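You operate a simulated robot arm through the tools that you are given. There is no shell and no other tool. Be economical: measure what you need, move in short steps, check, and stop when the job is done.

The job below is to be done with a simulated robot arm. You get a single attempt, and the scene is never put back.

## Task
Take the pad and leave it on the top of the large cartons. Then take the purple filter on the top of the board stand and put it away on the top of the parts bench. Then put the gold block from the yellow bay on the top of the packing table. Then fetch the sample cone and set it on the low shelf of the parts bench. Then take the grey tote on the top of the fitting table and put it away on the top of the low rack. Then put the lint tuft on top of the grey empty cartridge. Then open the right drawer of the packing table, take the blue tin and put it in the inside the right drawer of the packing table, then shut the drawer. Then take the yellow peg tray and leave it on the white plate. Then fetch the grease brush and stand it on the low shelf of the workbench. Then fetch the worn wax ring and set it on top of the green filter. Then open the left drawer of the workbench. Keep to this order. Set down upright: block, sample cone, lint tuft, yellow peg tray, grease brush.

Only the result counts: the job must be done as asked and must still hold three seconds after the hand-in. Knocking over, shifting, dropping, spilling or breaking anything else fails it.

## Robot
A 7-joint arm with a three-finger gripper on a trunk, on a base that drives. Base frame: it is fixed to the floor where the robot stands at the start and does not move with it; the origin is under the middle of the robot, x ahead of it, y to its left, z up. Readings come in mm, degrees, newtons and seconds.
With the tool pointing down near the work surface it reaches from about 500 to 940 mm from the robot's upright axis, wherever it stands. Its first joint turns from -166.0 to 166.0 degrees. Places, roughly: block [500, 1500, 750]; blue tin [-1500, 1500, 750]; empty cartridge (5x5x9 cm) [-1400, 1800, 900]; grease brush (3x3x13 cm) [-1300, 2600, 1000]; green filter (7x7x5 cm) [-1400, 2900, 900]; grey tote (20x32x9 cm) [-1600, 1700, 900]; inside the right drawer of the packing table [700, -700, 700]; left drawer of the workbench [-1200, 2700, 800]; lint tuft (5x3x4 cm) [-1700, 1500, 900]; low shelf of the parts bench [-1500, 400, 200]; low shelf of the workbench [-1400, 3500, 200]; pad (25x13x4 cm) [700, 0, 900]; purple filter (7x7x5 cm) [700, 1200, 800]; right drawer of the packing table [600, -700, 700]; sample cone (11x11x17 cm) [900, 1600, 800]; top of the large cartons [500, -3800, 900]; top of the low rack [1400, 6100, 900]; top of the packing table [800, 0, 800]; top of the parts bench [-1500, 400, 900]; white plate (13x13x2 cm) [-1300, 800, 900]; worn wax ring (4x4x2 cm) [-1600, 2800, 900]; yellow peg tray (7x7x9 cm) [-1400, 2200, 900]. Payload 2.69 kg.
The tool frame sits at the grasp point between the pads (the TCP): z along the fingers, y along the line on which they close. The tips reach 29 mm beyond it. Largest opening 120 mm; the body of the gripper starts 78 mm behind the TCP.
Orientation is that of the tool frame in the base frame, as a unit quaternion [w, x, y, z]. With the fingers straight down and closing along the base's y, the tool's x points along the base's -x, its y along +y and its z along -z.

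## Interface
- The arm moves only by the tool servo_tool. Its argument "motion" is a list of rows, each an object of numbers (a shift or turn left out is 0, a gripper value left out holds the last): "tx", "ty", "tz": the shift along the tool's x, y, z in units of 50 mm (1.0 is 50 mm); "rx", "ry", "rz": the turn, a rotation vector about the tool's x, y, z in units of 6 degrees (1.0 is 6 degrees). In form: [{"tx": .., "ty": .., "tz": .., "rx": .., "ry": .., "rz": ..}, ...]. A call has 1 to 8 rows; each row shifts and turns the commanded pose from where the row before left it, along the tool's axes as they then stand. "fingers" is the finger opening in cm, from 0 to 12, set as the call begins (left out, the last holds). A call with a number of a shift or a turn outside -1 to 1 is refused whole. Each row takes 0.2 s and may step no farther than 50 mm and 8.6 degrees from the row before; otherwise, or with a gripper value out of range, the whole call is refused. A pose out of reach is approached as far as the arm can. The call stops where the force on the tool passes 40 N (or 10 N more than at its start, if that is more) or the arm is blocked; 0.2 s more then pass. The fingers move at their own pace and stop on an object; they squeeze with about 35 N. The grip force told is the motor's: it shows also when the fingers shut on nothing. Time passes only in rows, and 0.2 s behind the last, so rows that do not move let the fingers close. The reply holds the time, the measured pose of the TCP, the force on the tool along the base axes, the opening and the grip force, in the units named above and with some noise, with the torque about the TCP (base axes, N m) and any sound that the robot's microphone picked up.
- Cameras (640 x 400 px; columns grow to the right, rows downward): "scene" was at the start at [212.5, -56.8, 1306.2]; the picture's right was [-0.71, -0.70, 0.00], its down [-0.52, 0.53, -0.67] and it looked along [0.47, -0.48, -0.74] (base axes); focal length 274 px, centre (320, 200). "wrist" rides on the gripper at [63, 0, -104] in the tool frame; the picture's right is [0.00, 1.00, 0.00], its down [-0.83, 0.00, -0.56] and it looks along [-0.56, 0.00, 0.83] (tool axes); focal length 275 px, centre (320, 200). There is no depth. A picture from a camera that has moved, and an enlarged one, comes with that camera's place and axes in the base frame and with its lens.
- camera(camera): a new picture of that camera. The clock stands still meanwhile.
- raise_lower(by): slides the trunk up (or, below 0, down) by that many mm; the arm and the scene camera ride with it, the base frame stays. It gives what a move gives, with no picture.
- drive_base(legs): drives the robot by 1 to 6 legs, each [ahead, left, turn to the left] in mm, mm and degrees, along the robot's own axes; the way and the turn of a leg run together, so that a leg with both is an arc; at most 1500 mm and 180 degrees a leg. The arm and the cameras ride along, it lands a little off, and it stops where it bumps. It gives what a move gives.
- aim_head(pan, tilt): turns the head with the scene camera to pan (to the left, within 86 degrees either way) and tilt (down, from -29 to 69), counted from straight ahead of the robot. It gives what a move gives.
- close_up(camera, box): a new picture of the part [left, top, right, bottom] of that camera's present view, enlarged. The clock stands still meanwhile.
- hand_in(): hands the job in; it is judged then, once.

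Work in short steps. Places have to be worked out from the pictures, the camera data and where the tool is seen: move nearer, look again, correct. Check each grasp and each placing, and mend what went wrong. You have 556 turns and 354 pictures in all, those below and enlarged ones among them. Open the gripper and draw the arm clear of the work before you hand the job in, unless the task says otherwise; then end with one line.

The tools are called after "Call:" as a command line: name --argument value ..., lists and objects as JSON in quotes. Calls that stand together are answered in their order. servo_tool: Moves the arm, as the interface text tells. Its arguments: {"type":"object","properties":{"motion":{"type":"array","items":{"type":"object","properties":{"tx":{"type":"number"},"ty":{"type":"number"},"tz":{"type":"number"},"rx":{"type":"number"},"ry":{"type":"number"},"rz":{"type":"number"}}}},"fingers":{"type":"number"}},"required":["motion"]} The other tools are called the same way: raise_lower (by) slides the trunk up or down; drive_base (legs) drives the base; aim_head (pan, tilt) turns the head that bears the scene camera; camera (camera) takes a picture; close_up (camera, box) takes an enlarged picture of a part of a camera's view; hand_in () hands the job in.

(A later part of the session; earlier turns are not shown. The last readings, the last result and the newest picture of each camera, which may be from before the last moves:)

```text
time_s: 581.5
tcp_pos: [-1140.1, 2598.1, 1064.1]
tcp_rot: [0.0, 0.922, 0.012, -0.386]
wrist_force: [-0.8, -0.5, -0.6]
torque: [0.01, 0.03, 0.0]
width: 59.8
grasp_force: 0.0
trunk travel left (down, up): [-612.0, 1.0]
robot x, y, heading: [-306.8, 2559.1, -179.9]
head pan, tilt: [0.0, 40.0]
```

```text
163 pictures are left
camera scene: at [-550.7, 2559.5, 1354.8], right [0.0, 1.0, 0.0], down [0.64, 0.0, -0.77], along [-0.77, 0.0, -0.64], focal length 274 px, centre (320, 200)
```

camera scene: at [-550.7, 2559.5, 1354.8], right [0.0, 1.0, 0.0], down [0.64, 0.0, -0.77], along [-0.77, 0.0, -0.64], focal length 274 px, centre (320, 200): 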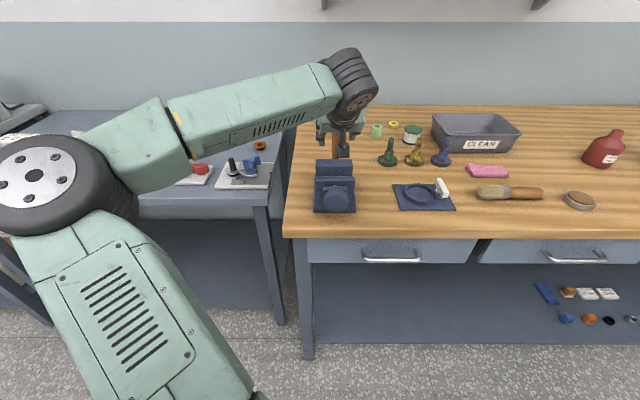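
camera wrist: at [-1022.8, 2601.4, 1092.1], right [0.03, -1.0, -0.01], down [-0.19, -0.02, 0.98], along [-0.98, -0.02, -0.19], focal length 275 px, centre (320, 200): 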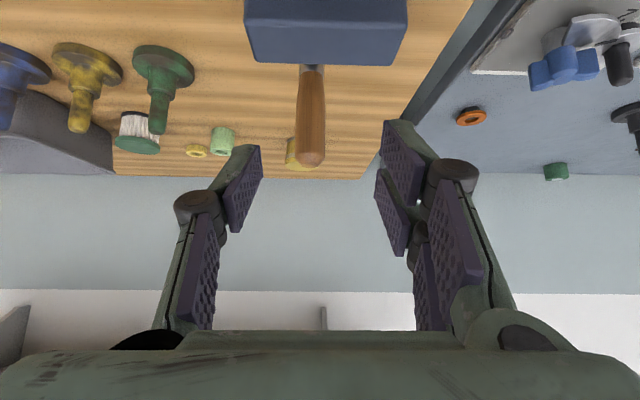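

Brush is centred between the fingers. I advance along the tool axis to grip the handle at about z 985.

Call:
servo_tool --motion '[{"tz": 0.6, "tx": -0.05, "ty": -0.05}, {"tz": 0.6, "tx": -0.05, "ty": -0.05}, {"tz": 0.6, "tx": -0.05, "ty": -0.04}]'

Call:
camera --camera "wrist"

Call:
close_up --camera "scene" --box '[280, 90, 400, 220]'

```text
time_s: 582.3
tcp_pos: [-1208.8, 2605.2, 1006.5]
tcp_rot: [0.0, 0.922, 0.012, -0.387]
wrist_force: [0.1, 0.6, -0.2]
torque: [0.01, 0.02, -0.02]
width: 60.0
grasp_force: 0.1
trunk travel left (down, up): [-612.0, 1.0]
robot x, y, heading: [-309.2, 2558.7, -179.7]
head pan, tilt: [0.0, 40.0]
```

```text
162 pictures are left
camera wrist: at [-1091.2, 2608.0, 1035.0], right [0.03, -1.0, -0.01], down [-0.19, -0.02, 0.98], along [-0.98, -0.02, -0.19], focal length 275 px, centre (320, 200)
```

wrist: 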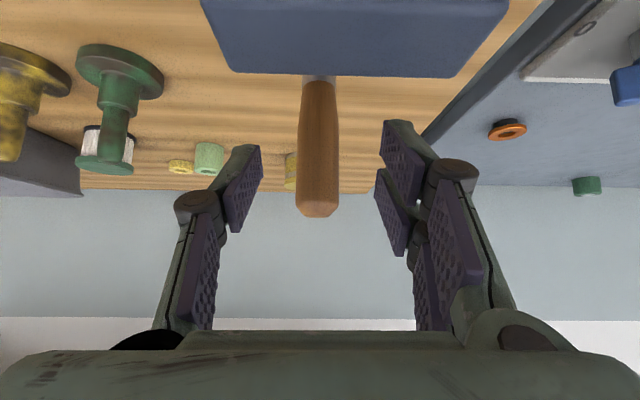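

```text
3.08 times, centred on (340, 155) of scene
camera zoom: at [-550.2, 2559.5, 1355.0], right [0.0, 1.0, 0.0], down [0.64, 0.0, -0.77], along [-0.77, 0.0, -0.64], focal length 842 px, centre (258, 338)
```

zoom: 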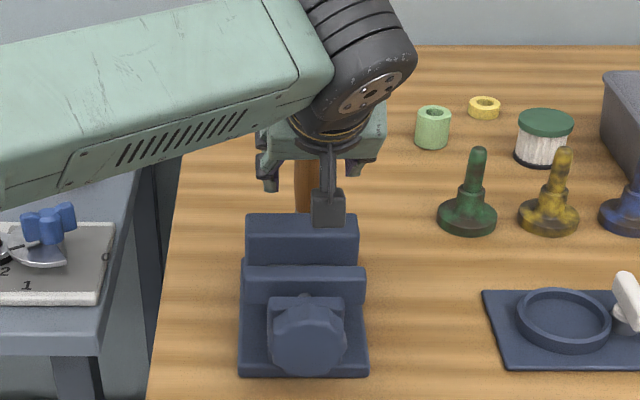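

Call:
servo_tool --motion '[{"tz": 0.5, "tx": -0.1}, {"tz": 0.4, "tx": -0.08}]'

Call:
camera --camera "wrist"

```text
time_s: 582.9
tcp_pos: [-1246.7, 2605.6, 980.5]
tcp_rot: [0.0, 0.923, 0.012, -0.386]
wrist_force: [0.1, 0.8, 0.7]
torque: [-0.04, -0.01, 0.01]
width: 59.9
grasp_force: 0.1
trunk travel left (down, up): [-612.0, 1.0]
robot x, y, heading: [-310.9, 2559.7, -180.0]
head pan, tilt: [0.0, 40.0]
```

```text
160 pictures are left
camera wrist: at [-1129.1, 2607.5, 1008.4], right [0.03, -1.0, -0.01], down [-0.19, -0.02, 0.98], along [-0.98, -0.02, -0.19], focal length 275 px, centre (320, 200)
```

wrist: 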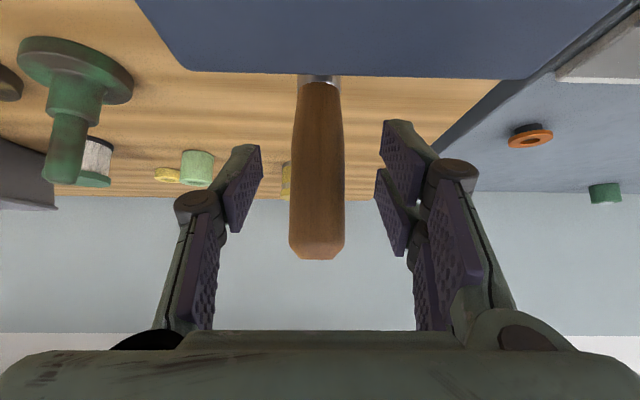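

Call:
servo_tool --motion '[{"tz": 0.2, "tx": -0.08}]'

Call:
servo_tool --motion '[{}, {}, {}, {}]' --fingers 0

Call:
camera --camera "wrist"

```text
time_s: 583.3
tcp_pos: [-1258.4, 2603.4, 976.3]
tcp_rot: [0.0, 0.922, 0.012, -0.387]
wrist_force: [0.8, 0.1, 0.9]
torque: [-0.03, 0.0, -0.04]
width: 60.3
grasp_force: 0.1
trunk travel left (down, up): [-612.0, 1.0]
robot x, y, heading: [-313.5, 2564.0, -179.6]
head pan, tilt: [0.0, 40.0]
```

```text
time_s: 584.3
tcp_pos: [-1257.6, 2602.6, 975.5]
tcp_rot: [0.0, 0.922, 0.012, -0.386]
wrist_force: [-0.2, -0.3, 0.4]
torque: [0.0, 0.05, -0.01]
width: 27.8
grasp_force: 34.8
trunk travel left (down, up): [-612.0, 1.0]
robot x, y, heading: [-310.7, 2561.9, -179.9]
head pan, tilt: [0.0, 40.0]
```

```text
159 pictures are left
camera wrist: at [-1139.2, 2606.9, 1004.4], right [0.03, -1.0, -0.01], down [-0.19, -0.02, 0.98], along [-0.98, -0.02, -0.19], focal length 275 px, centre (320, 200)
```

wrist: 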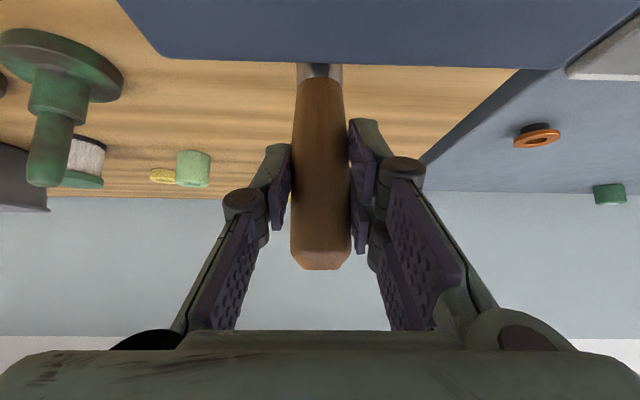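

Gripped. I lift slowly and check.

Call:
servo_tool --motion '[{"tz": -0.2, "tx": -0.2}, {"tz": -0.4, "tx": -0.4}, {"tz": -0.6, "tx": -0.6}, {"tz": -0.5, "tx": -0.5}]'

Call:
camera --camera "wrist"

Call:
close_up --camera "scene" --box '[280, 60, 420, 220]'

```text
time_s: 585.3
tcp_pos: [-1256.3, 2605.9, 1099.2]
tcp_rot: [0.0, 0.923, 0.011, -0.386]
wrist_force: [-0.6, 0.2, -0.3]
torque: [0.0, 0.01, 0.03]
width: 27.6
grasp_force: 34.7
trunk travel left (down, up): [-612.0, 1.0]
robot x, y, heading: [-306.8, 2555.1, -179.7]
head pan, tilt: [0.0, 40.0]
```

```text
158 pictures are left
camera wrist: at [-1138.7, 2608.0, 1127.4], right [0.03, -1.0, -0.01], down [-0.19, -0.02, 0.98], along [-0.98, -0.02, -0.19], focal length 275 px, centre (320, 200)
```

wrist: 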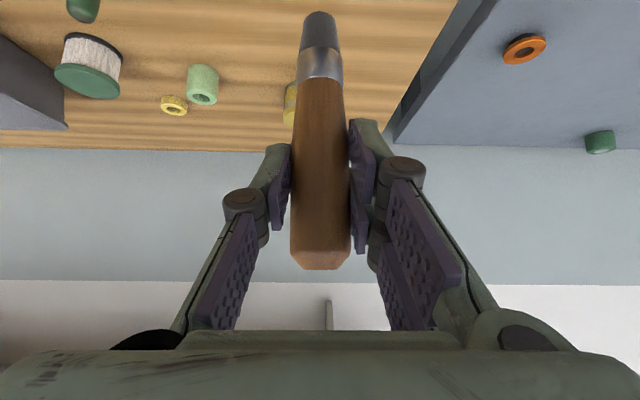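

```text
2.50 times, centred on (350, 140) of scene
camera zoom: at [-549.6, 2559.5, 1355.1], right [0.0, 1.0, 0.0], down [0.64, 0.0, -0.77], along [-0.77, 0.0, -0.64], focal length 684 px, centre (245, 350)
```

zoom: 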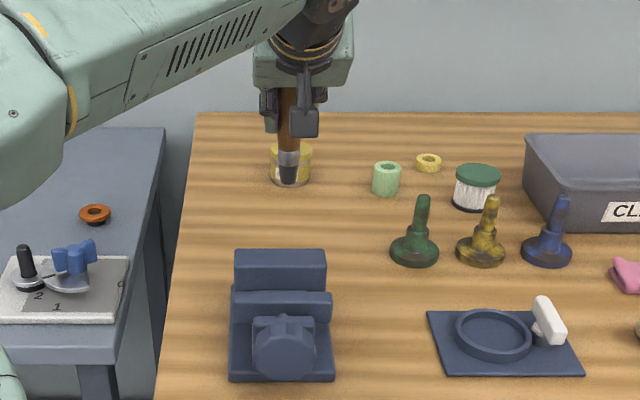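

The brush is held, bottom 89 mm below the TCP. I draw it in above the vise, back away, shift along, and lower the trunk.

Call:
servo_tool --motion '[{"tz": -0.6, "tx": 0.6}, {"tz": -0.6, "tx": 0.6}, {"tz": -0.6, "tx": 0.6}, {"tz": -0.6, "tx": 0.6}]'

Call:
drive_base --legs '[[-150, 0, 0], [0, -330, 0]]'

Call:
raise_lower --by -400

Call:
aim_head --pan -10 --tilt 35

Call:
camera --camera "scene"

Call:
camera --camera "wrist"

```text
time_s: 586.3
tcp_pos: [-1086.9, 2608.5, 1097.3]
tcp_rot: [0.0, 0.922, 0.012, -0.387]
wrist_force: [-0.2, -1.3, -0.7]
torque: [0.01, -0.03, -0.01]
width: 27.6
grasp_force: 35.6
trunk travel left (down, up): [-612.0, 1.0]
robot x, y, heading: [-311.6, 2560.2, -179.6]
head pan, tilt: [0.0, 40.0]
```

```text
time_s: 590.3
tcp_pos: [-941.4, 2934.0, 1096.3]
tcp_rot: [0.001, 0.922, 0.013, -0.386]
wrist_force: [0.8, -0.2, -0.1]
torque: [-0.04, -0.03, -0.01]
width: 27.8
grasp_force: 35.2
trunk travel left (down, up): [-612.0, 1.0]
robot x, y, heading: [-160.3, 2885.6, -180.0]
head pan, tilt: [0.0, 40.0]
```

```text
time_s: 594.2
tcp_pos: [-941.5, 2934.4, 698.5]
tcp_rot: [0.001, 0.922, 0.012, -0.386]
wrist_force: [0.4, 0.0, -0.5]
torque: [-0.01, 0.01, -0.01]
width: 27.8
grasp_force: 35.2
trunk travel left (down, up): [-212.0, 401.0]
robot x, y, heading: [-159.4, 2889.5, -179.9]
head pan, tilt: [0.0, 40.0]
```

```text
time_s: 594.9
tcp_pos: [-942.1, 2934.9, 697.7]
tcp_rot: [0.0, 0.923, 0.012, -0.385]
wrist_force: [0.3, 0.2, 0.7]
torque: [0.04, -0.04, 0.01]
width: 27.7
grasp_force: 35.4
trunk travel left (down, up): [-212.0, 401.0]
robot x, y, heading: [-165.2, 2885.3, -179.7]
head pan, tilt: [-10.0, 35.0]
```

```text
156 pictures are left
camera scene: at [-404.3, 2900.2, 962.6], right [0.17, 0.99, 0.0], down [0.57, -0.1, -0.82], along [-0.81, 0.14, -0.57], focal length 274 px, centre (320, 200)
```

scene: 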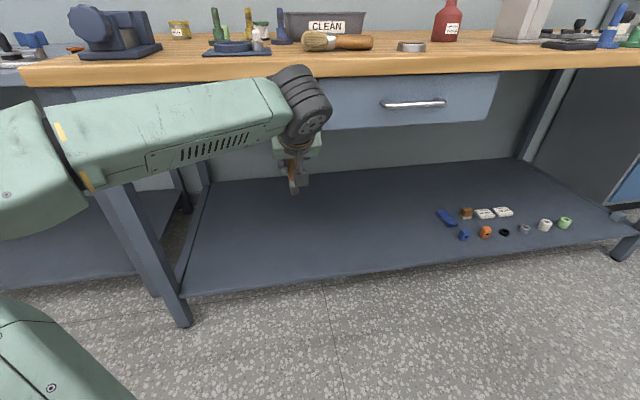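

```text
155 pictures are left
camera wrist: at [-822.9, 2936.7, 725.2], right [0.03, -1.0, -0.01], down [-0.19, -0.02, 0.98], along [-0.98, -0.02, -0.19], focal length 275 px, centre (320, 200)
```

wrist: 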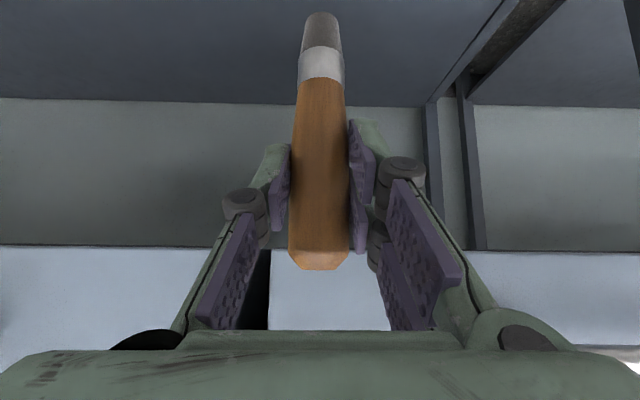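

The shelf is clear here; its front edge is at x≈−1045. I lower further before reaching under the bench.

Call:
raise_lower --by -90

Call:
servo_tool --motion '[{"tz": 0.6, "tx": 0.6}, {"tz": 0.6, "tx": 0.6}, {"tz": 0.6, "tx": 0.6}, {"tz": 0.6, "tx": 0.6}, {"tz": 0.6, "tx": 0.6}, {"tz": 0.5, "tx": 0.5}]'

Call:
camera --camera "scene"

```text
time_s: 596.1
tcp_pos: [-940.4, 2933.4, 607.6]
tcp_rot: [0.0, 0.923, 0.012, -0.386]
wrist_force: [0.1, 0.4, -1.0]
torque: [0.02, 0.0, -0.01]
width: 27.7
grasp_force: 35.1
trunk travel left (down, up): [-122.0, 491.0]
robot x, y, heading: [-164.5, 2887.7, -179.7]
head pan, tilt: [-10.0, 35.0]
```

```text
time_s: 597.5
tcp_pos: [-944.6, 2935.7, 359.8]
tcp_rot: [0.001, 0.922, 0.013, -0.387]
wrist_force: [0.6, -1.0, -0.6]
torque: [-0.02, -0.03, 0.01]
width: 27.7
grasp_force: 34.9
trunk travel left (down, up): [-122.0, 491.0]
robot x, y, heading: [-160.5, 2883.7, -179.6]
head pan, tilt: [-10.0, 35.0]
```

```text
154 pictures are left
camera scene: at [-404.1, 2900.3, 872.8], right [0.17, 0.99, 0.0], down [0.57, -0.1, -0.82], along [-0.81, 0.14, -0.57], focal length 274 px, centre (320, 200)
```

scene: 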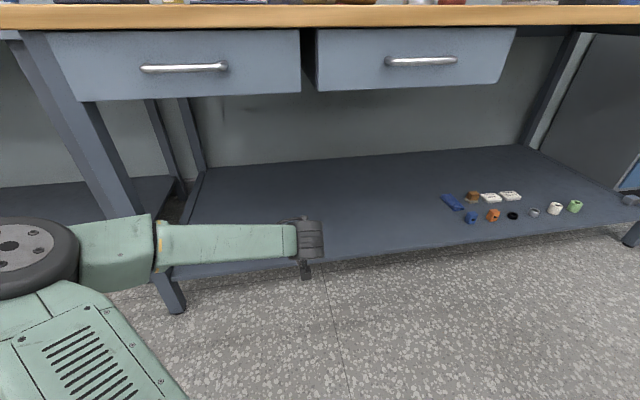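

Call:
drive_base --legs '[[215, 0, 0]]'

Call:
camera --camera "scene"

Call:
camera --camera "wrist"

```text
time_s: 599.2
tcp_pos: [-1159.3, 2929.9, 358.7]
tcp_rot: [0.002, 0.923, 0.015, -0.385]
wrist_force: [-0.2, -0.1, -1.5]
torque: [-0.02, -0.01, 0.01]
width: 27.7
grasp_force: 34.8
trunk travel left (down, up): [-122.0, 491.0]
robot x, y, heading: [-375.3, 2885.0, -179.2]
head pan, tilt: [-10.0, 35.0]
```

```text
153 pictures are left
camera scene: at [-618.2, 2897.5, 872.6], right [0.16, 0.99, 0.0], down [0.57, -0.09, -0.82], along [-0.81, 0.13, -0.57], focal length 274 px, centre (320, 200)
```

scene: 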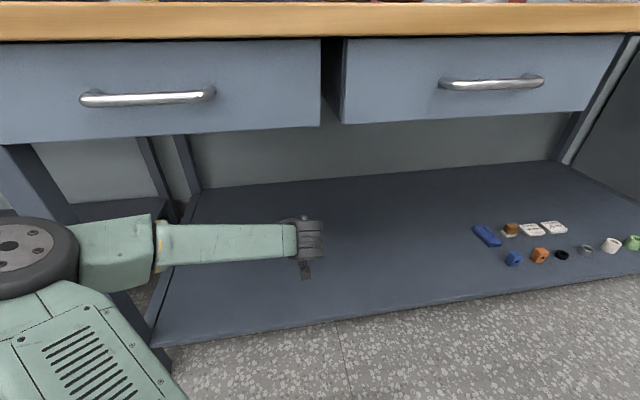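

```text
152 pictures are left
camera wrist: at [-1040.7, 2932.9, 386.1], right [0.03, -1.0, -0.01], down [-0.19, -0.02, 0.98], along [-0.98, -0.03, -0.19], focal length 275 px, centre (320, 200)
```

wrist: 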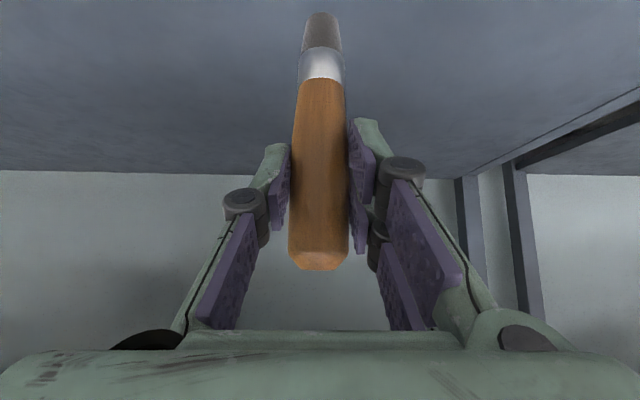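

Well inside the shelf. I lower most of the way, then in fine steps until light contact.

Call:
servo_tool --motion '[{"tz": 0.5, "tx": 0.5}, {"tz": 0.4, "tx": 0.4}, {"tz": 0.15, "tx": 0.15}]'

Call:
servo_tool --motion '[{"tz": 0.05, "tx": 0.05}, {"tz": 0.05, "tx": 0.05}]'

Call:
servo_tool --motion '[{"tz": 0.04, "tx": 0.04}, {"tz": 0.04, "tx": 0.04}]'

Call:
camera --camera "wrist"

```text
time_s: 600.0
tcp_pos: [-1159.9, 2928.7, 282.9]
tcp_rot: [0.002, 0.922, 0.014, -0.386]
wrist_force: [-0.7, 0.2, -0.4]
torque: [0.0, 0.03, -0.01]
width: 27.9
grasp_force: 35.7
trunk travel left (down, up): [-122.0, 491.0]
robot x, y, heading: [-374.9, 2884.3, -179.4]
head pan, tilt: [-10.0, 35.0]
```

```text
time_s: 600.6
tcp_pos: [-1159.5, 2929.9, 276.0]
tcp_rot: [0.001, 0.922, 0.014, -0.387]
wrist_force: [0.2, 0.0, -0.3]
torque: [-0.04, -0.02, -0.01]
width: 27.8
grasp_force: 34.8
trunk travel left (down, up): [-122.0, 491.0]
robot x, y, heading: [-374.9, 2882.5, -179.3]
head pan, tilt: [-10.0, 35.0]
```

```text
time_s: 601.2
tcp_pos: [-1160.3, 2930.4, 274.3]
tcp_rot: [0.001, 0.921, 0.014, -0.39]
wrist_force: [6.7, -1.4, 28.6]
torque: [-0.01, -0.27, -0.04]
width: 27.5
grasp_force: 35.3
trunk travel left (down, up): [-122.0, 491.0]
robot x, y, heading: [-373.0, 2887.8, -179.5]
head pan, tilt: [-10.0, 35.0]
```

```text
151 pictures are left
camera wrist: at [-1042.3, 2933.8, 302.4], right [0.03, -1.0, -0.01], down [-0.18, -0.02, 0.98], along [-0.98, -0.03, -0.18], focal length 275 px, centre (320, 200)
```

wrist: 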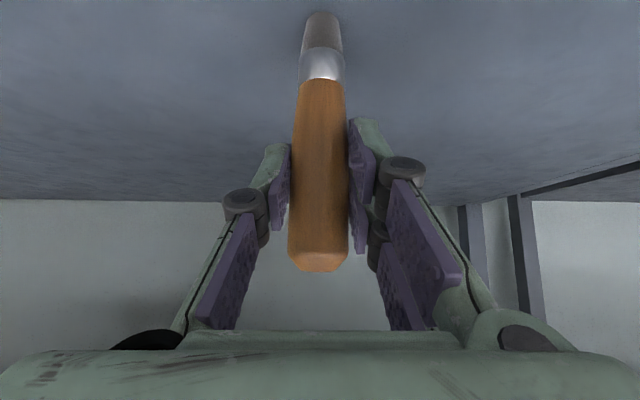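

Contact with 28 N. I ease up 3 mm so that it stands unloaded, then open.

Call:
servo_tool --motion '[{"tz": -0.05, "tx": -0.05}, {}]'

Call:
servo_tool --motion '[{"tz": -0.02, "tx": -0.02}, {}]'

```text
time_s: 601.8
tcp_pos: [-1159.9, 2931.0, 274.8]
tcp_rot: [0.001, 0.922, 0.014, -0.388]
wrist_force: [-7.4, 1.4, 14.8]
torque: [0.19, 0.94, -0.01]
width: 27.7
grasp_force: 34.6
trunk travel left (down, up): [-122.0, 491.0]
robot x, y, heading: [-379.9, 2888.7, -179.5]
head pan, tilt: [-10.0, 35.0]
```

```text
time_s: 602.4
tcp_pos: [-1157.7, 2929.5, 274.8]
tcp_rot: [0.001, 0.922, 0.014, -0.386]
wrist_force: [-1.9, 0.3, 7.4]
torque: [0.01, 0.4, 0.0]
width: 27.5
grasp_force: 34.6
trunk travel left (down, up): [-122.0, 491.0]
robot x, y, heading: [-373.3, 2886.6, -179.4]
head pan, tilt: [-10.0, 35.0]
```

Call:
servo_tool --motion '[{"tz": -0.02, "tx": -0.02}, {}]'

Call:
servo_tool --motion '[{}, {}, {}, {}]' --fingers 6

Call:
camera --camera "wrist"

```text
time_s: 603.0
tcp_pos: [-1158.8, 2930.3, 276.1]
tcp_rot: [0.001, 0.923, 0.014, -0.385]
wrist_force: [-0.3, -0.4, -0.4]
torque: [0.0, -0.01, 0.03]
width: 27.7
grasp_force: 34.6
trunk travel left (down, up): [-122.0, 491.0]
robot x, y, heading: [-377.5, 2887.8, -179.3]
head pan, tilt: [-10.0, 35.0]
```

```text
time_s: 604.0
tcp_pos: [-1159.1, 2929.9, 276.3]
tcp_rot: [0.001, 0.923, 0.014, -0.385]
wrist_force: [-0.2, 0.2, -0.1]
torque: [0.01, 0.03, -0.02]
width: 59.8
grasp_force: 0.0
trunk travel left (down, up): [-122.0, 491.0]
robot x, y, heading: [-377.7, 2887.2, -179.2]
head pan, tilt: [-10.0, 35.0]
```

```text
150 pictures are left
camera wrist: at [-1041.3, 2933.5, 305.0], right [0.03, -1.0, -0.01], down [-0.19, -0.02, 0.98], along [-0.98, -0.03, -0.19], focal length 275 px, centre (320, 200)
```

wrist: 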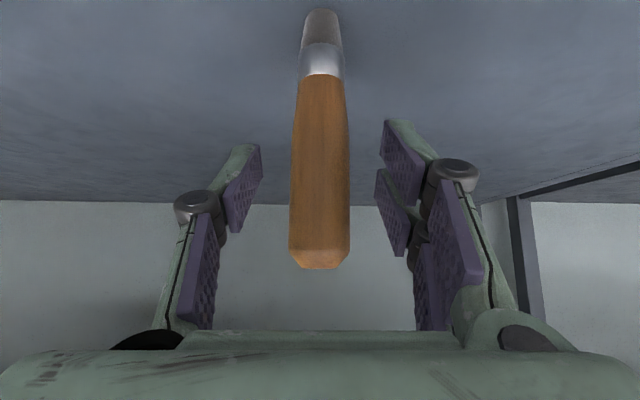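

The brush stands by itself. I back straight out.

Call:
servo_tool --motion '[{"tz": -0.3, "tx": 0.3}, {"tz": -0.5, "tx": 0.5}, {"tz": -0.4, "tx": 0.4}]'

Call:
drive_base --legs '[[-230, 0, 0]]'

Call:
camera --camera "wrist"

Call:
camera --camera "scene"

```text
time_s: 604.8
tcp_pos: [-1073.7, 2932.2, 276.4]
tcp_rot: [0.001, 0.922, 0.015, -0.386]
wrist_force: [0.2, 0.1, -0.5]
torque: [-0.01, -0.03, -0.03]
width: 60.2
grasp_force: 0.0
trunk travel left (down, up): [-122.0, 491.0]
robot x, y, heading: [-375.4, 2886.0, -179.7]
head pan, tilt: [-10.0, 35.0]
```

```text
time_s: 606.5
tcp_pos: [-845.5, 2932.0, 275.2]
tcp_rot: [0.003, 0.923, 0.016, -0.386]
wrist_force: [-0.1, 0.4, -0.4]
torque: [-0.01, -0.03, 0.02]
width: 59.9
grasp_force: 0.1
trunk travel left (down, up): [-122.0, 491.0]
robot x, y, heading: [-147.2, 2890.1, -179.4]
head pan, tilt: [-10.0, 35.0]
```

```text
149 pictures are left
camera wrist: at [-727.4, 2936.0, 303.4], right [0.03, -1.0, -0.01], down [-0.19, -0.02, 0.98], along [-0.98, -0.03, -0.19], focal length 275 px, centre (320, 200)
```

wrist: 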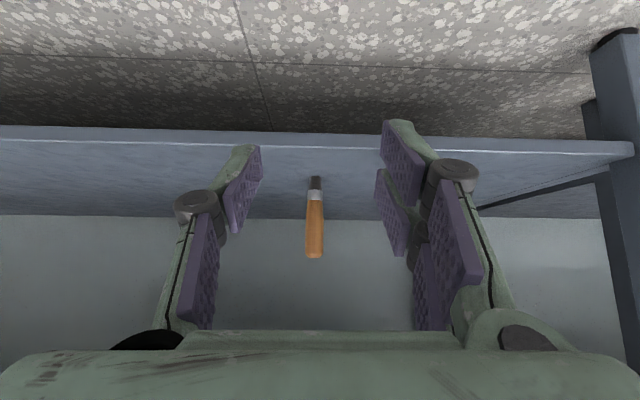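

```text
148 pictures are left
camera scene: at [-389.3, 2899.3, 872.6], right [0.16, 0.99, 0.0], down [0.57, -0.09, -0.82], along [-0.81, 0.13, -0.57], focal length 274 px, centre (320, 200)
```

scene: 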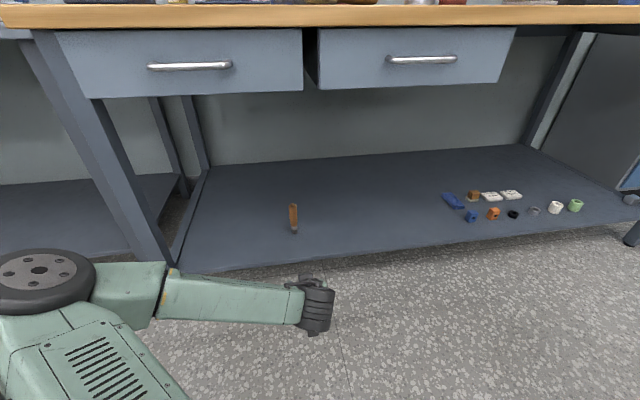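

The brush stands on the shelf. Next the worn wax ring (yellow ring near (−1560, 2845)) onto the green filter (≈(−1430, 2884)). I raise up again and approach the workbench.

Call:
raise_lower --by 400

Call:
raise_lower --by 90

Call:
servo_tool --motion '[{"tz": -0.6, "tx": -0.6}, {"tz": -0.6, "tx": -0.6}, {"tz": -0.6, "tx": -0.6}, {"tz": -0.6, "tx": -0.6}, {"tz": -0.6, "tx": -0.6}, {"tz": -0.6, "tx": -0.6}, {"tz": -0.6, "tx": -0.6}]'

Call:
servo_tool --motion '[{"tz": 0.6, "tx": -0.6}, {"tz": 0.6, "tx": -0.6}, {"tz": 0.6, "tx": -0.6}]'

Call:
drive_base --legs '[[350, 60, -0.6]]'

Call:
camera --camera "wrist"

Call:
camera --camera "scene"

```text
time_s: 610.4
tcp_pos: [-844.7, 2932.4, 676.2]
tcp_rot: [0.002, 0.922, 0.016, -0.386]
wrist_force: [0.3, 0.1, -0.1]
torque: [-0.02, 0.01, -0.03]
width: 59.8
grasp_force: 0.0
trunk travel left (down, up): [-522.0, 91.0]
robot x, y, heading: [-148.1, 2888.3, -179.2]
head pan, tilt: [-10.0, 35.0]
```

```text
time_s: 611.6
tcp_pos: [-846.0, 2933.4, 766.0]
tcp_rot: [0.002, 0.922, 0.016, -0.386]
wrist_force: [0.1, -0.3, -1.0]
torque: [-0.03, 0.01, -0.04]
width: 60.1
grasp_force: 0.1
trunk travel left (down, up): [-612.0, 1.0]
robot x, y, heading: [-147.3, 2889.4, -179.3]
head pan, tilt: [-10.0, 35.0]
```

```text
time_s: 613.2
tcp_pos: [-842.3, 2929.3, 1060.6]
tcp_rot: [0.002, 0.922, 0.016, -0.386]
wrist_force: [-0.2, 0.1, 0.9]
torque: [-0.05, -0.02, 0.04]
width: 59.9
grasp_force: 0.1
trunk travel left (down, up): [-612.0, 1.0]
robot x, y, heading: [-147.3, 2887.3, -179.2]
head pan, tilt: [-10.0, 35.0]
```

```text
time_s: 614.0
tcp_pos: [-970.2, 2924.1, 1063.5]
tcp_rot: [0.003, 0.922, 0.016, -0.386]
wrist_force: [0.3, 0.3, 0.9]
torque: [-0.01, -0.01, 0.03]
width: 59.9
grasp_force: 0.1
trunk travel left (down, up): [-612.0, 1.0]
robot x, y, heading: [-147.4, 2888.6, -179.1]
head pan, tilt: [-10.0, 35.0]
```

```text
time_s: 616.3
tcp_pos: [-1317.4, 2871.9, 1061.9]
tcp_rot: [0.001, 0.923, 0.011, -0.385]
wrist_force: [-0.8, 0.5, 0.0]
torque: [0.0, -0.05, 0.04]
width: 60.1
grasp_force: 0.0
trunk travel left (down, up): [-612.0, 1.0]
robot x, y, heading: [-498.3, 2827.6, -179.9]
head pan, tilt: [-10.0, 35.0]
```

```text
147 pictures are left
camera wrist: at [-1199.6, 2874.0, 1090.8], right [0.02, -1.0, -0.01], down [-0.19, -0.02, 0.98], along [-0.98, -0.02, -0.19], focal length 275 px, centre (320, 200)
```

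wrist: 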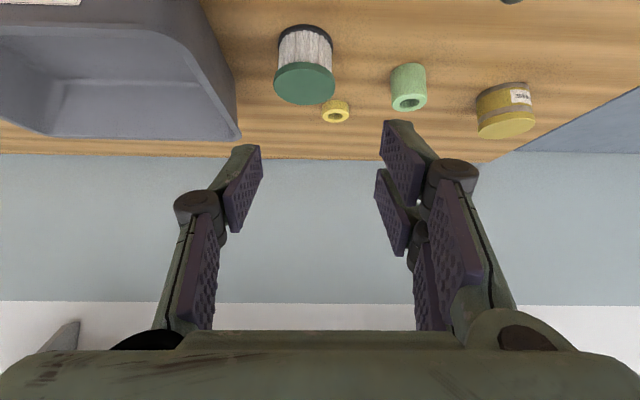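

```text
146 pictures are left
camera scene: at [-737.1, 2840.0, 1362.5], right [0.17, 0.98, 0.0], down [0.57, -0.1, -0.82], along [-0.81, 0.14, -0.57], focal length 274 px, centre (320, 200)
```

scene: 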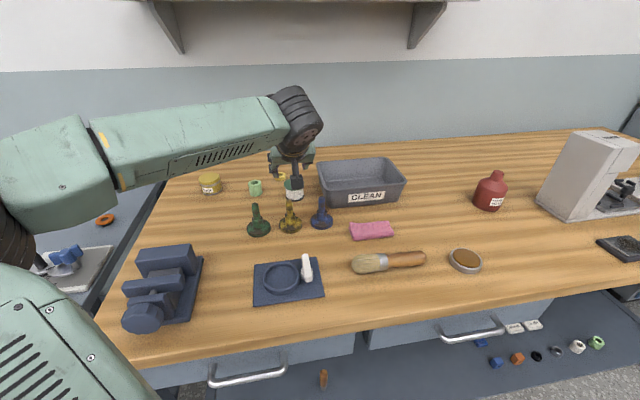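

The ring is at (−1553, 2847) just behind the filter; at 45° the camera could graze the filter, so I reduce the tilt to about 25° and move slightly closer.

Call:
servo_tool --motion '[{"ry": 1}, {"ry": 1}, {"ry": 1}, {"ry": 0.35}]'

Call:
drive_base --legs '[[70, 20, 0]]'

Call:
camera --camera "wrist"

```text
time_s: 617.3
tcp_pos: [-1317.2, 2871.5, 1061.8]
tcp_rot: [-0.002, 0.976, 0.01, -0.219]
wrist_force: [0.2, -0.3, 0.0]
torque: [0.0, 0.03, -0.01]
width: 59.8
grasp_force: 0.0
trunk travel left (down, up): [-612.0, 1.0]
robot x, y, heading: [-495.8, 2825.8, -180.2]
head pan, tilt: [-10.0, 35.0]
```

```text
time_s: 618.3
tcp_pos: [-1387.0, 2851.5, 1061.0]
tcp_rot: [-0.002, 0.976, 0.01, -0.219]
wrist_force: [-0.6, 0.4, -0.3]
torque: [0.06, -0.02, -0.01]
width: 60.1
grasp_force: 0.1
trunk travel left (down, up): [-612.0, 1.0]
robot x, y, heading: [-564.0, 2804.9, -179.8]
head pan, tilt: [-10.0, 35.0]
```

```text
145 pictures are left
camera wrist: at [-1285.8, 2852.5, 1129.0], right [0.03, -1.0, -0.01], down [-0.51, -0.02, 0.86], along [-0.86, -0.02, -0.51], focal length 275 px, centre (320, 200)
```

wrist: 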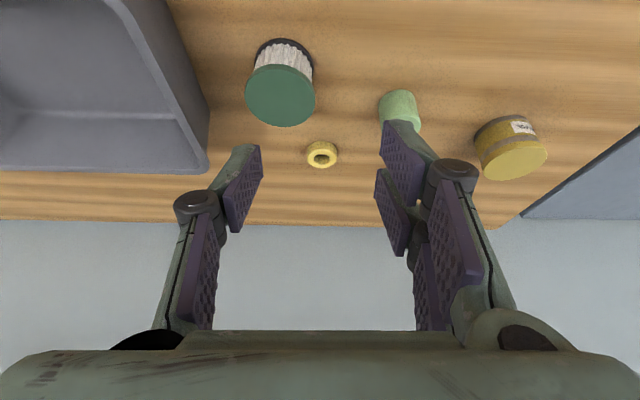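

Ring at (−1560, 2845), filter lid at (−1437, 2884). I approach the ring.

Call:
servo_tool --motion '[{"tz": 0.73, "tx": -0.35}, {"tz": 0.73, "tx": -0.35}, {"tz": 0.73, "tx": -0.35}, {"tz": 0.73, "tx": -0.35}]'

Call:
camera --camera "wrist"

Call:
camera --camera "scene"

```text
time_s: 619.3
tcp_pos: [-1511.8, 2850.3, 958.1]
tcp_rot: [-0.001, 0.976, 0.01, -0.22]
wrist_force: [-0.9, 0.7, 0.3]
torque: [0.0, 0.03, 0.0]
width: 59.9
grasp_force: 0.0
trunk travel left (down, up): [-612.0, 1.0]
robot x, y, heading: [-568.8, 2807.3, -180.0]
head pan, tilt: [-10.0, 35.0]
```

```text
144 pictures are left
camera wrist: at [-1410.1, 2851.4, 1025.1], right [0.02, -1.0, -0.01], down [-0.51, -0.02, 0.86], along [-0.86, -0.02, -0.51], focal length 275 px, centre (320, 200)
```

wrist: 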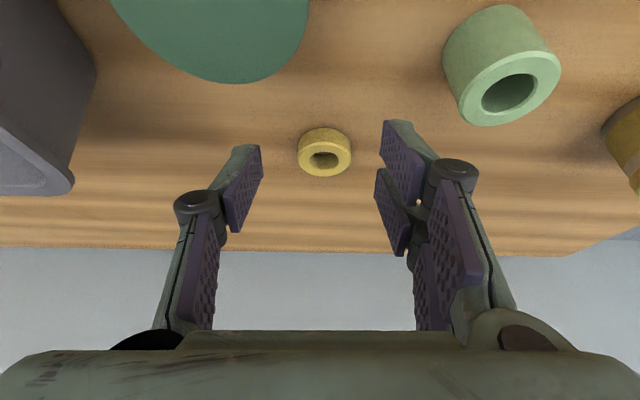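

```text
143 pictures are left
camera scene: at [-806.4, 2820.0, 1362.5], right [0.17, 0.99, 0.0], down [0.57, -0.1, -0.82], along [-0.81, 0.14, -0.57], focal length 274 px, centre (320, 200)
```

scene: 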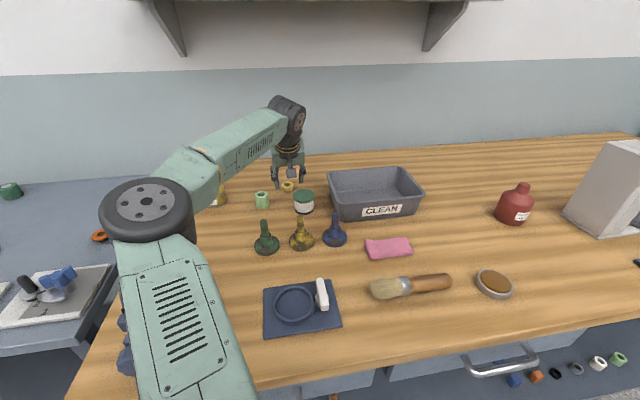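

Call:
servo_tool --motion '[{"tz": 0.45, "tx": -0.2, "ty": 0.05}, {"tz": 0.3, "tx": -0.14}]'

Call:
camera --camera "wrist"

```text
time_s: 619.9
tcp_pos: [-1542.5, 2846.0, 932.7]
tcp_rot: [-0.001, 0.976, 0.011, -0.219]
wrist_force: [-0.4, -0.3, 0.1]
torque: [0.0, -0.02, 0.04]
width: 60.1
grasp_force: 0.1
trunk travel left (down, up): [-612.0, 1.0]
robot x, y, heading: [-563.0, 2804.5, -179.5]
head pan, tilt: [-10.0, 35.0]
```

```text
142 pictures are left
camera wrist: at [-1441.7, 2847.2, 999.7], right [0.02, -1.0, -0.01], down [-0.51, -0.02, 0.86], along [-0.86, -0.02, -0.51], focal length 275 px, centre (320, 200)
```

wrist: 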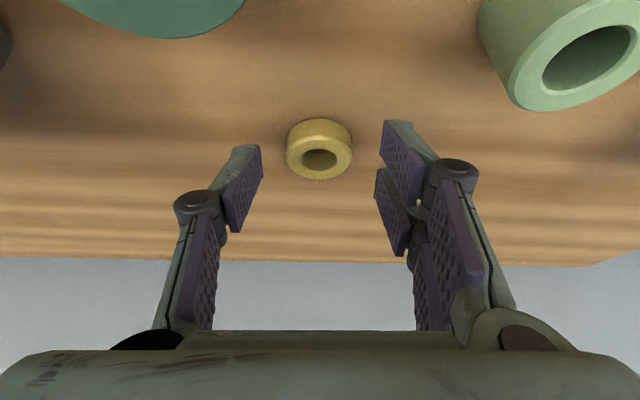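

The scale shows the bench top is nearer z≈872, so the ring is at about (−1571, 2845). I advance down in small guarded steps.

Call:
servo_tool --motion '[{"tz": 0.3, "tx": -0.05}, {"tz": 0.2, "tx": -0.05}]'

Call:
camera --camera "wrist"

```text
time_s: 620.5
tcp_pos: [-1557.6, 2845.7, 914.5]
tcp_rot: [-0.002, 0.975, 0.011, -0.22]
wrist_force: [2.0, 0.4, 3.7]
torque: [-0.1, -0.1, 0.0]
width: 60.8
grasp_force: 0.4
trunk travel left (down, up): [-612.0, 1.0]
robot x, y, heading: [-565.7, 2803.2, -179.8]
head pan, tilt: [-10.0, 35.0]
```

```text
141 pictures are left
camera wrist: at [-1456.5, 2847.7, 981.0], right [0.03, -1.0, -0.01], down [-0.51, -0.02, 0.86], along [-0.86, -0.02, -0.51], focal length 275 px, centre (320, 200)
```

wrist: 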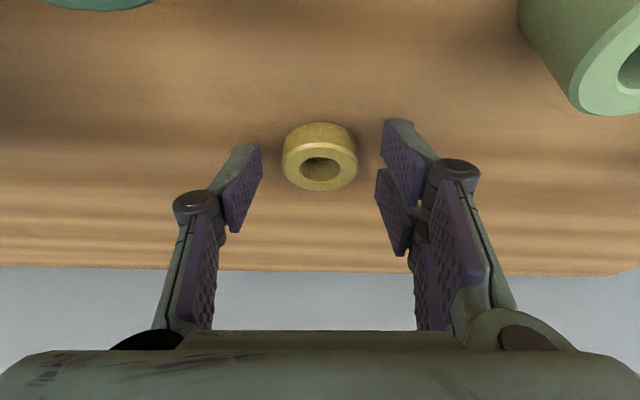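

The tips touched the bench (z≈885). The ring is slightly nearer than the finger line, so I ease up and shift back 10 mm.

Call:
servo_tool --motion '[{"tz": -0.1, "tx": 0.0}, {"tx": 0.18, "tz": -0.04}]'

Call:
camera --camera "wrist"

Call:
close_up --camera "scene" --box '[230, 130, 350, 230]'

```text
time_s: 621.1
tcp_pos: [-1546.8, 2845.6, 914.8]
tcp_rot: [-0.002, 0.976, 0.01, -0.22]
wrist_force: [0.2, 1.3, -0.1]
torque: [-0.02, 0.01, 0.0]
width: 59.9
grasp_force: 0.0
trunk travel left (down, up): [-612.0, 1.0]
robot x, y, heading: [-564.1, 2805.9, -179.8]
head pan, tilt: [-10.0, 35.0]
```

```text
140 pictures are left
camera wrist: at [-1445.8, 2847.4, 982.7], right [0.03, -1.0, -0.01], down [-0.51, -0.02, 0.86], along [-0.86, -0.02, -0.51], focal length 275 px, centre (320, 200)
```

wrist: 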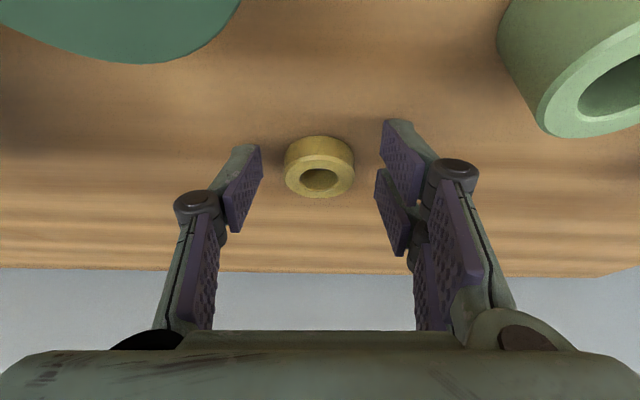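

```text
4.00 times, centred on (290, 180) of scene
camera zoom: at [-805.8, 2819.8, 1362.6], right [0.17, 0.99, 0.0], down [0.57, -0.1, -0.82], along [-0.81, 0.14, -0.57], focal length 1094 px, centre (440, 280)
```

zoom: 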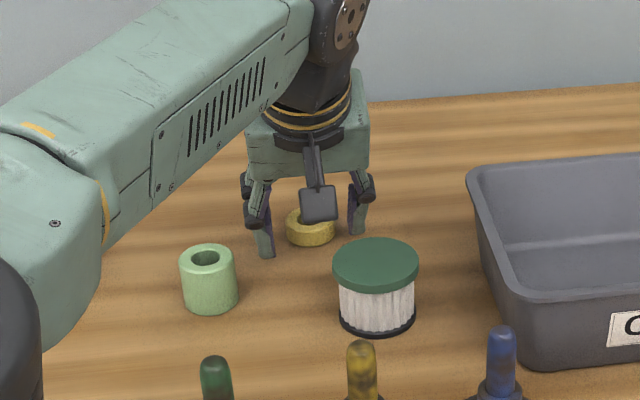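

I narrow the fingers without touching and look closely from the scene camera.

Call:
servo_tool --motion '[{}, {}]' --fingers 4.8

Call:
close_up --camera "scene" --box '[270, 160, 330, 210]'

Call:
close_up --camera "wrist" --box '[220, 100, 420, 240]'

```text
time_s: 621.7
tcp_pos: [-1546.6, 2845.3, 916.0]
tcp_rot: [-0.001, 0.976, 0.012, -0.219]
wrist_force: [-0.4, 0.2, -0.7]
torque: [-0.03, -0.01, -0.03]
width: 47.9
grasp_force: 0.0
trunk travel left (down, up): [-612.0, 1.0]
robot x, y, heading: [-567.8, 2806.3, -179.6]
head pan, tilt: [-10.0, 35.0]
```

```text
8.00 times, centred on (300, 185) of scene
camera zoom: at [-805.8, 2819.9, 1362.6], right [0.17, 0.99, 0.0], down [0.57, -0.1, -0.82], along [-0.81, 0.14, -0.57], focal length 2189 px, centre (480, 320)
```

zoom: 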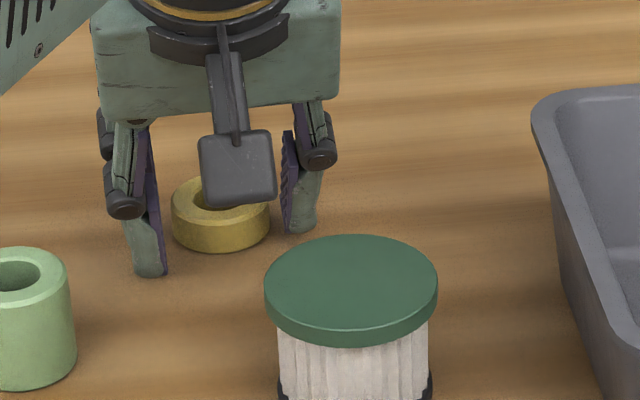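

```text
2.86 times, centred on (320, 170) of wrist
camera zoom: at [-1445.7, 2847.7, 982.7], right [0.03, -1.0, -0.01], down [-0.51, -0.02, 0.86], along [-0.86, -0.02, -0.51], focal length 786 px, centre (320, 286)
```

zoom: 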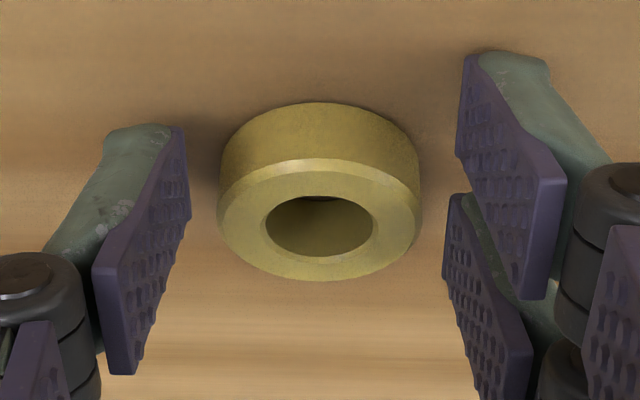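

The pads overlap the ring well. I close on it.

Call:
servo_tool --motion '[{"tz": 0.04, "tx": -0.04}, {}]'

Call:
servo_tool --motion '[{}, {}, {}]' --fingers 0

Call:
close_up --camera "wrist" --box '[220, 100, 420, 240]'

```text
time_s: 622.3
tcp_pos: [-1548.9, 2847.0, 915.2]
tcp_rot: [-0.002, 0.975, 0.011, -0.22]
wrist_force: [2.1, -0.2, 4.0]
torque: [-0.11, -0.12, 0.05]
width: 48.1
grasp_force: 0.0
trunk travel left (down, up): [-612.0, 1.0]
robot x, y, heading: [-561.8, 2803.6, -179.8]
head pan, tilt: [-10.0, 35.0]
```

```text
time_s: 623.1
tcp_pos: [-1549.8, 2844.9, 914.7]
tcp_rot: [-0.002, 0.976, 0.011, -0.22]
wrist_force: [0.3, -3.6, 6.8]
torque: [-0.2, 0.01, -0.01]
width: 38.3
grasp_force: 35.2
trunk travel left (down, up): [-612.0, 1.0]
robot x, y, heading: [-565.0, 2806.0, -180.0]
head pan, tilt: [-10.0, 35.0]
```

```text
2.86 times, centred on (320, 170) of wrist
camera zoom: at [-1448.3, 2846.7, 982.2], right [0.03, -1.0, -0.01], down [-0.51, -0.02, 0.86], along [-0.86, -0.02, -0.51], focal length 786 px, centre (320, 286)
```

zoom: 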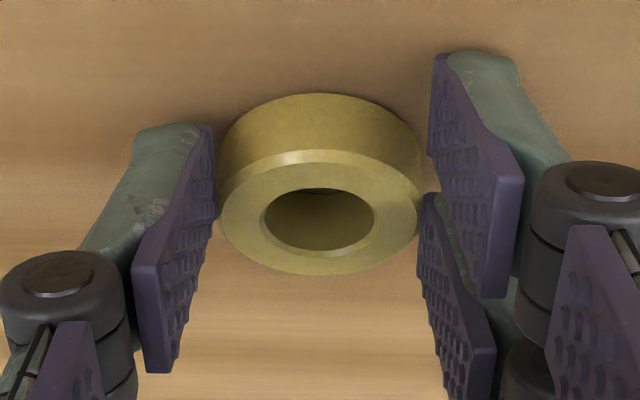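

Gripped at 38 mm. I lift straight up gently.

Call:
servo_tool --motion '[{"tz": -0.18, "tx": -0.085}, {"tz": -0.36, "tx": -0.17}, {"tz": -0.7, "tx": -0.33}]'

Call:
camera --camera "wrist"

Call:
close_up --camera "scene" --box '[250, 120, 350, 220]'

```text
time_s: 623.9
tcp_pos: [-1548.0, 2846.4, 983.8]
tcp_rot: [-0.001, 0.976, 0.011, -0.219]
wrist_force: [-0.4, -0.5, 0.5]
torque: [0.02, 0.01, 0.01]
width: 37.9
grasp_force: 34.9
trunk travel left (down, up): [-612.0, 1.0]
robot x, y, heading: [-567.0, 2805.6, -180.0]
head pan, tilt: [-10.0, 35.0]
```

```text
135 pictures are left
camera wrist: at [-1448.0, 2847.5, 1051.0], right [0.02, -1.0, -0.01], down [-0.51, -0.02, 0.86], along [-0.86, -0.02, -0.51], focal length 275 px, centre (320, 200)
```

wrist: 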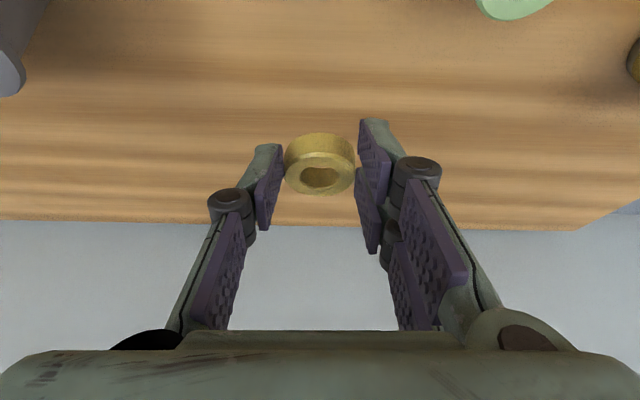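

```text
4.00 times, centred on (300, 170) of scene
camera zoom: at [-805.3, 2820.0, 1362.7], right [0.17, 0.99, 0.0], down [0.56, -0.1, -0.82], along [-0.81, 0.14, -0.57], focal length 1094 px, centre (400, 320)
```

zoom: 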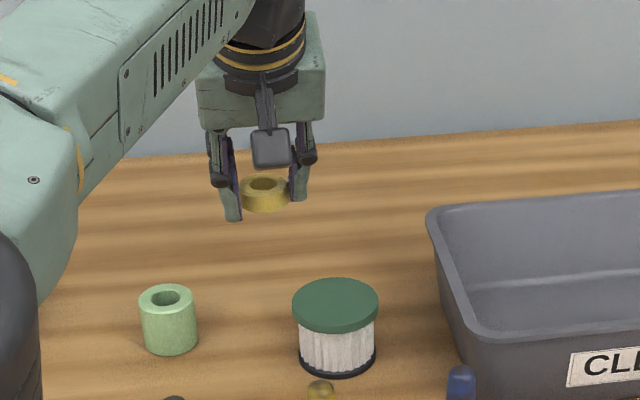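

The ring is held. From the scene view the lid centre is (+114, +40) mm from the ring. I raise and move it over the filter.

Call:
servo_tool --motion '[{"tz": -0.5, "tx": -0.24}, {"tx": 0.515, "tz": -0.245, "ty": -0.19}, {"tx": 0.515, "tz": -0.245, "ty": -0.19}, {"tx": 0.515, "tz": -0.245, "ty": -0.19}, {"tx": 0.515, "tz": -0.245, "ty": -0.19}]'

Call:
camera --camera "wrist"

Call:
close_up --camera "scene" --box '[250, 120, 350, 220]'

```text
time_s: 625.1
tcp_pos: [-1435.8, 2885.4, 1010.1]
tcp_rot: [-0.001, 0.976, 0.012, -0.22]
wrist_force: [0.3, -0.5, 0.4]
torque: [-0.02, -0.05, -0.02]
width: 37.8
grasp_force: 34.9
trunk travel left (down, up): [-612.0, 1.0]
robot x, y, heading: [-564.8, 2804.6, -179.9]
head pan, tilt: [-10.0, 35.0]
```

```text
133 pictures are left
camera wrist: at [-1333.8, 2888.0, 1077.5], right [0.03, -1.0, -0.01], down [-0.51, -0.02, 0.86], along [-0.86, -0.02, -0.51], focal length 275 px, centre (320, 200)
```

wrist: 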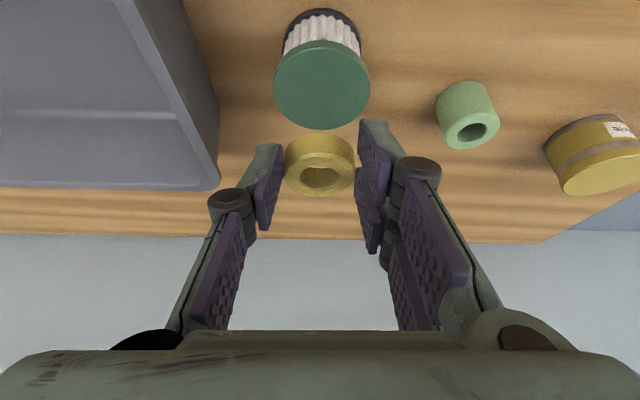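

```text
4.00 times, centred on (300, 170) of scene
camera zoom: at [-805.5, 2819.9, 1362.7], right [0.17, 0.99, 0.0], down [0.56, -0.1, -0.82], along [-0.81, 0.14, -0.57], focal length 1094 px, centre (400, 320)
```

zoom: 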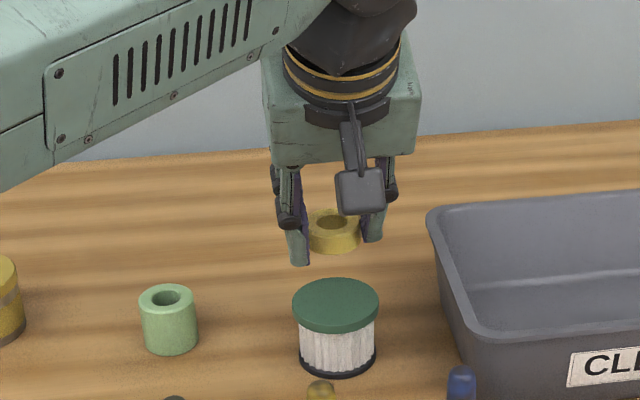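

Nearly aligned: ring is about 5 mm too far. I correct and lower to just above the lid.

Call:
servo_tool --motion '[{"tx": 0.09, "tz": -0.04, "ty": 0.04}, {"tz": 0.4, "tx": 0.19}, {"tz": 0.25, "tx": 0.12}]'

Call:
camera --camera "wrist"

Call:
close_up --camera "scene" --box '[270, 150, 350, 220]'

```text
time_s: 625.9
tcp_pos: [-1431.5, 2884.4, 973.9]
tcp_rot: [-0.002, 0.976, 0.012, -0.219]
wrist_force: [-1.0, 0.2, -0.3]
torque: [0.0, -0.02, -0.01]
width: 37.8
grasp_force: 35.2
trunk travel left (down, up): [-612.0, 1.0]
robot x, y, heading: [-565.0, 2808.0, -179.9]
head pan, tilt: [-10.0, 35.0]
```

```text
131 pictures are left
camera wrist: at [-1330.6, 2886.3, 1041.5], right [0.03, -1.0, -0.01], down [-0.51, -0.02, 0.86], along [-0.86, -0.02, -0.51], focal length 275 px, centre (320, 200)
```

wrist: 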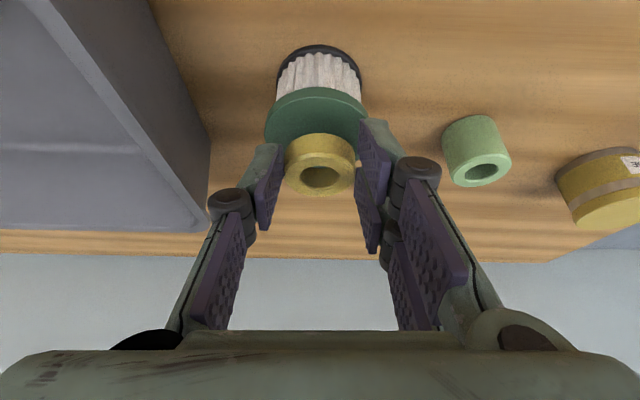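

```text
5.71 times, centred on (310, 185) of scene
camera zoom: at [-805.9, 2819.9, 1362.6], right [0.17, 0.99, 0.0], down [0.57, -0.1, -0.82], along [-0.81, 0.14, -0.57], focal length 1563 px, centre (377, 286)
```

zoom: 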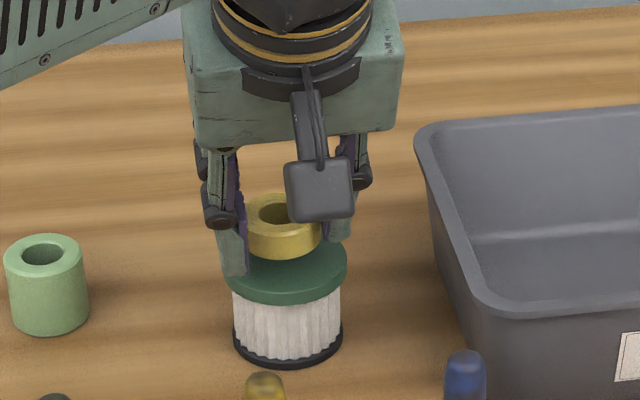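

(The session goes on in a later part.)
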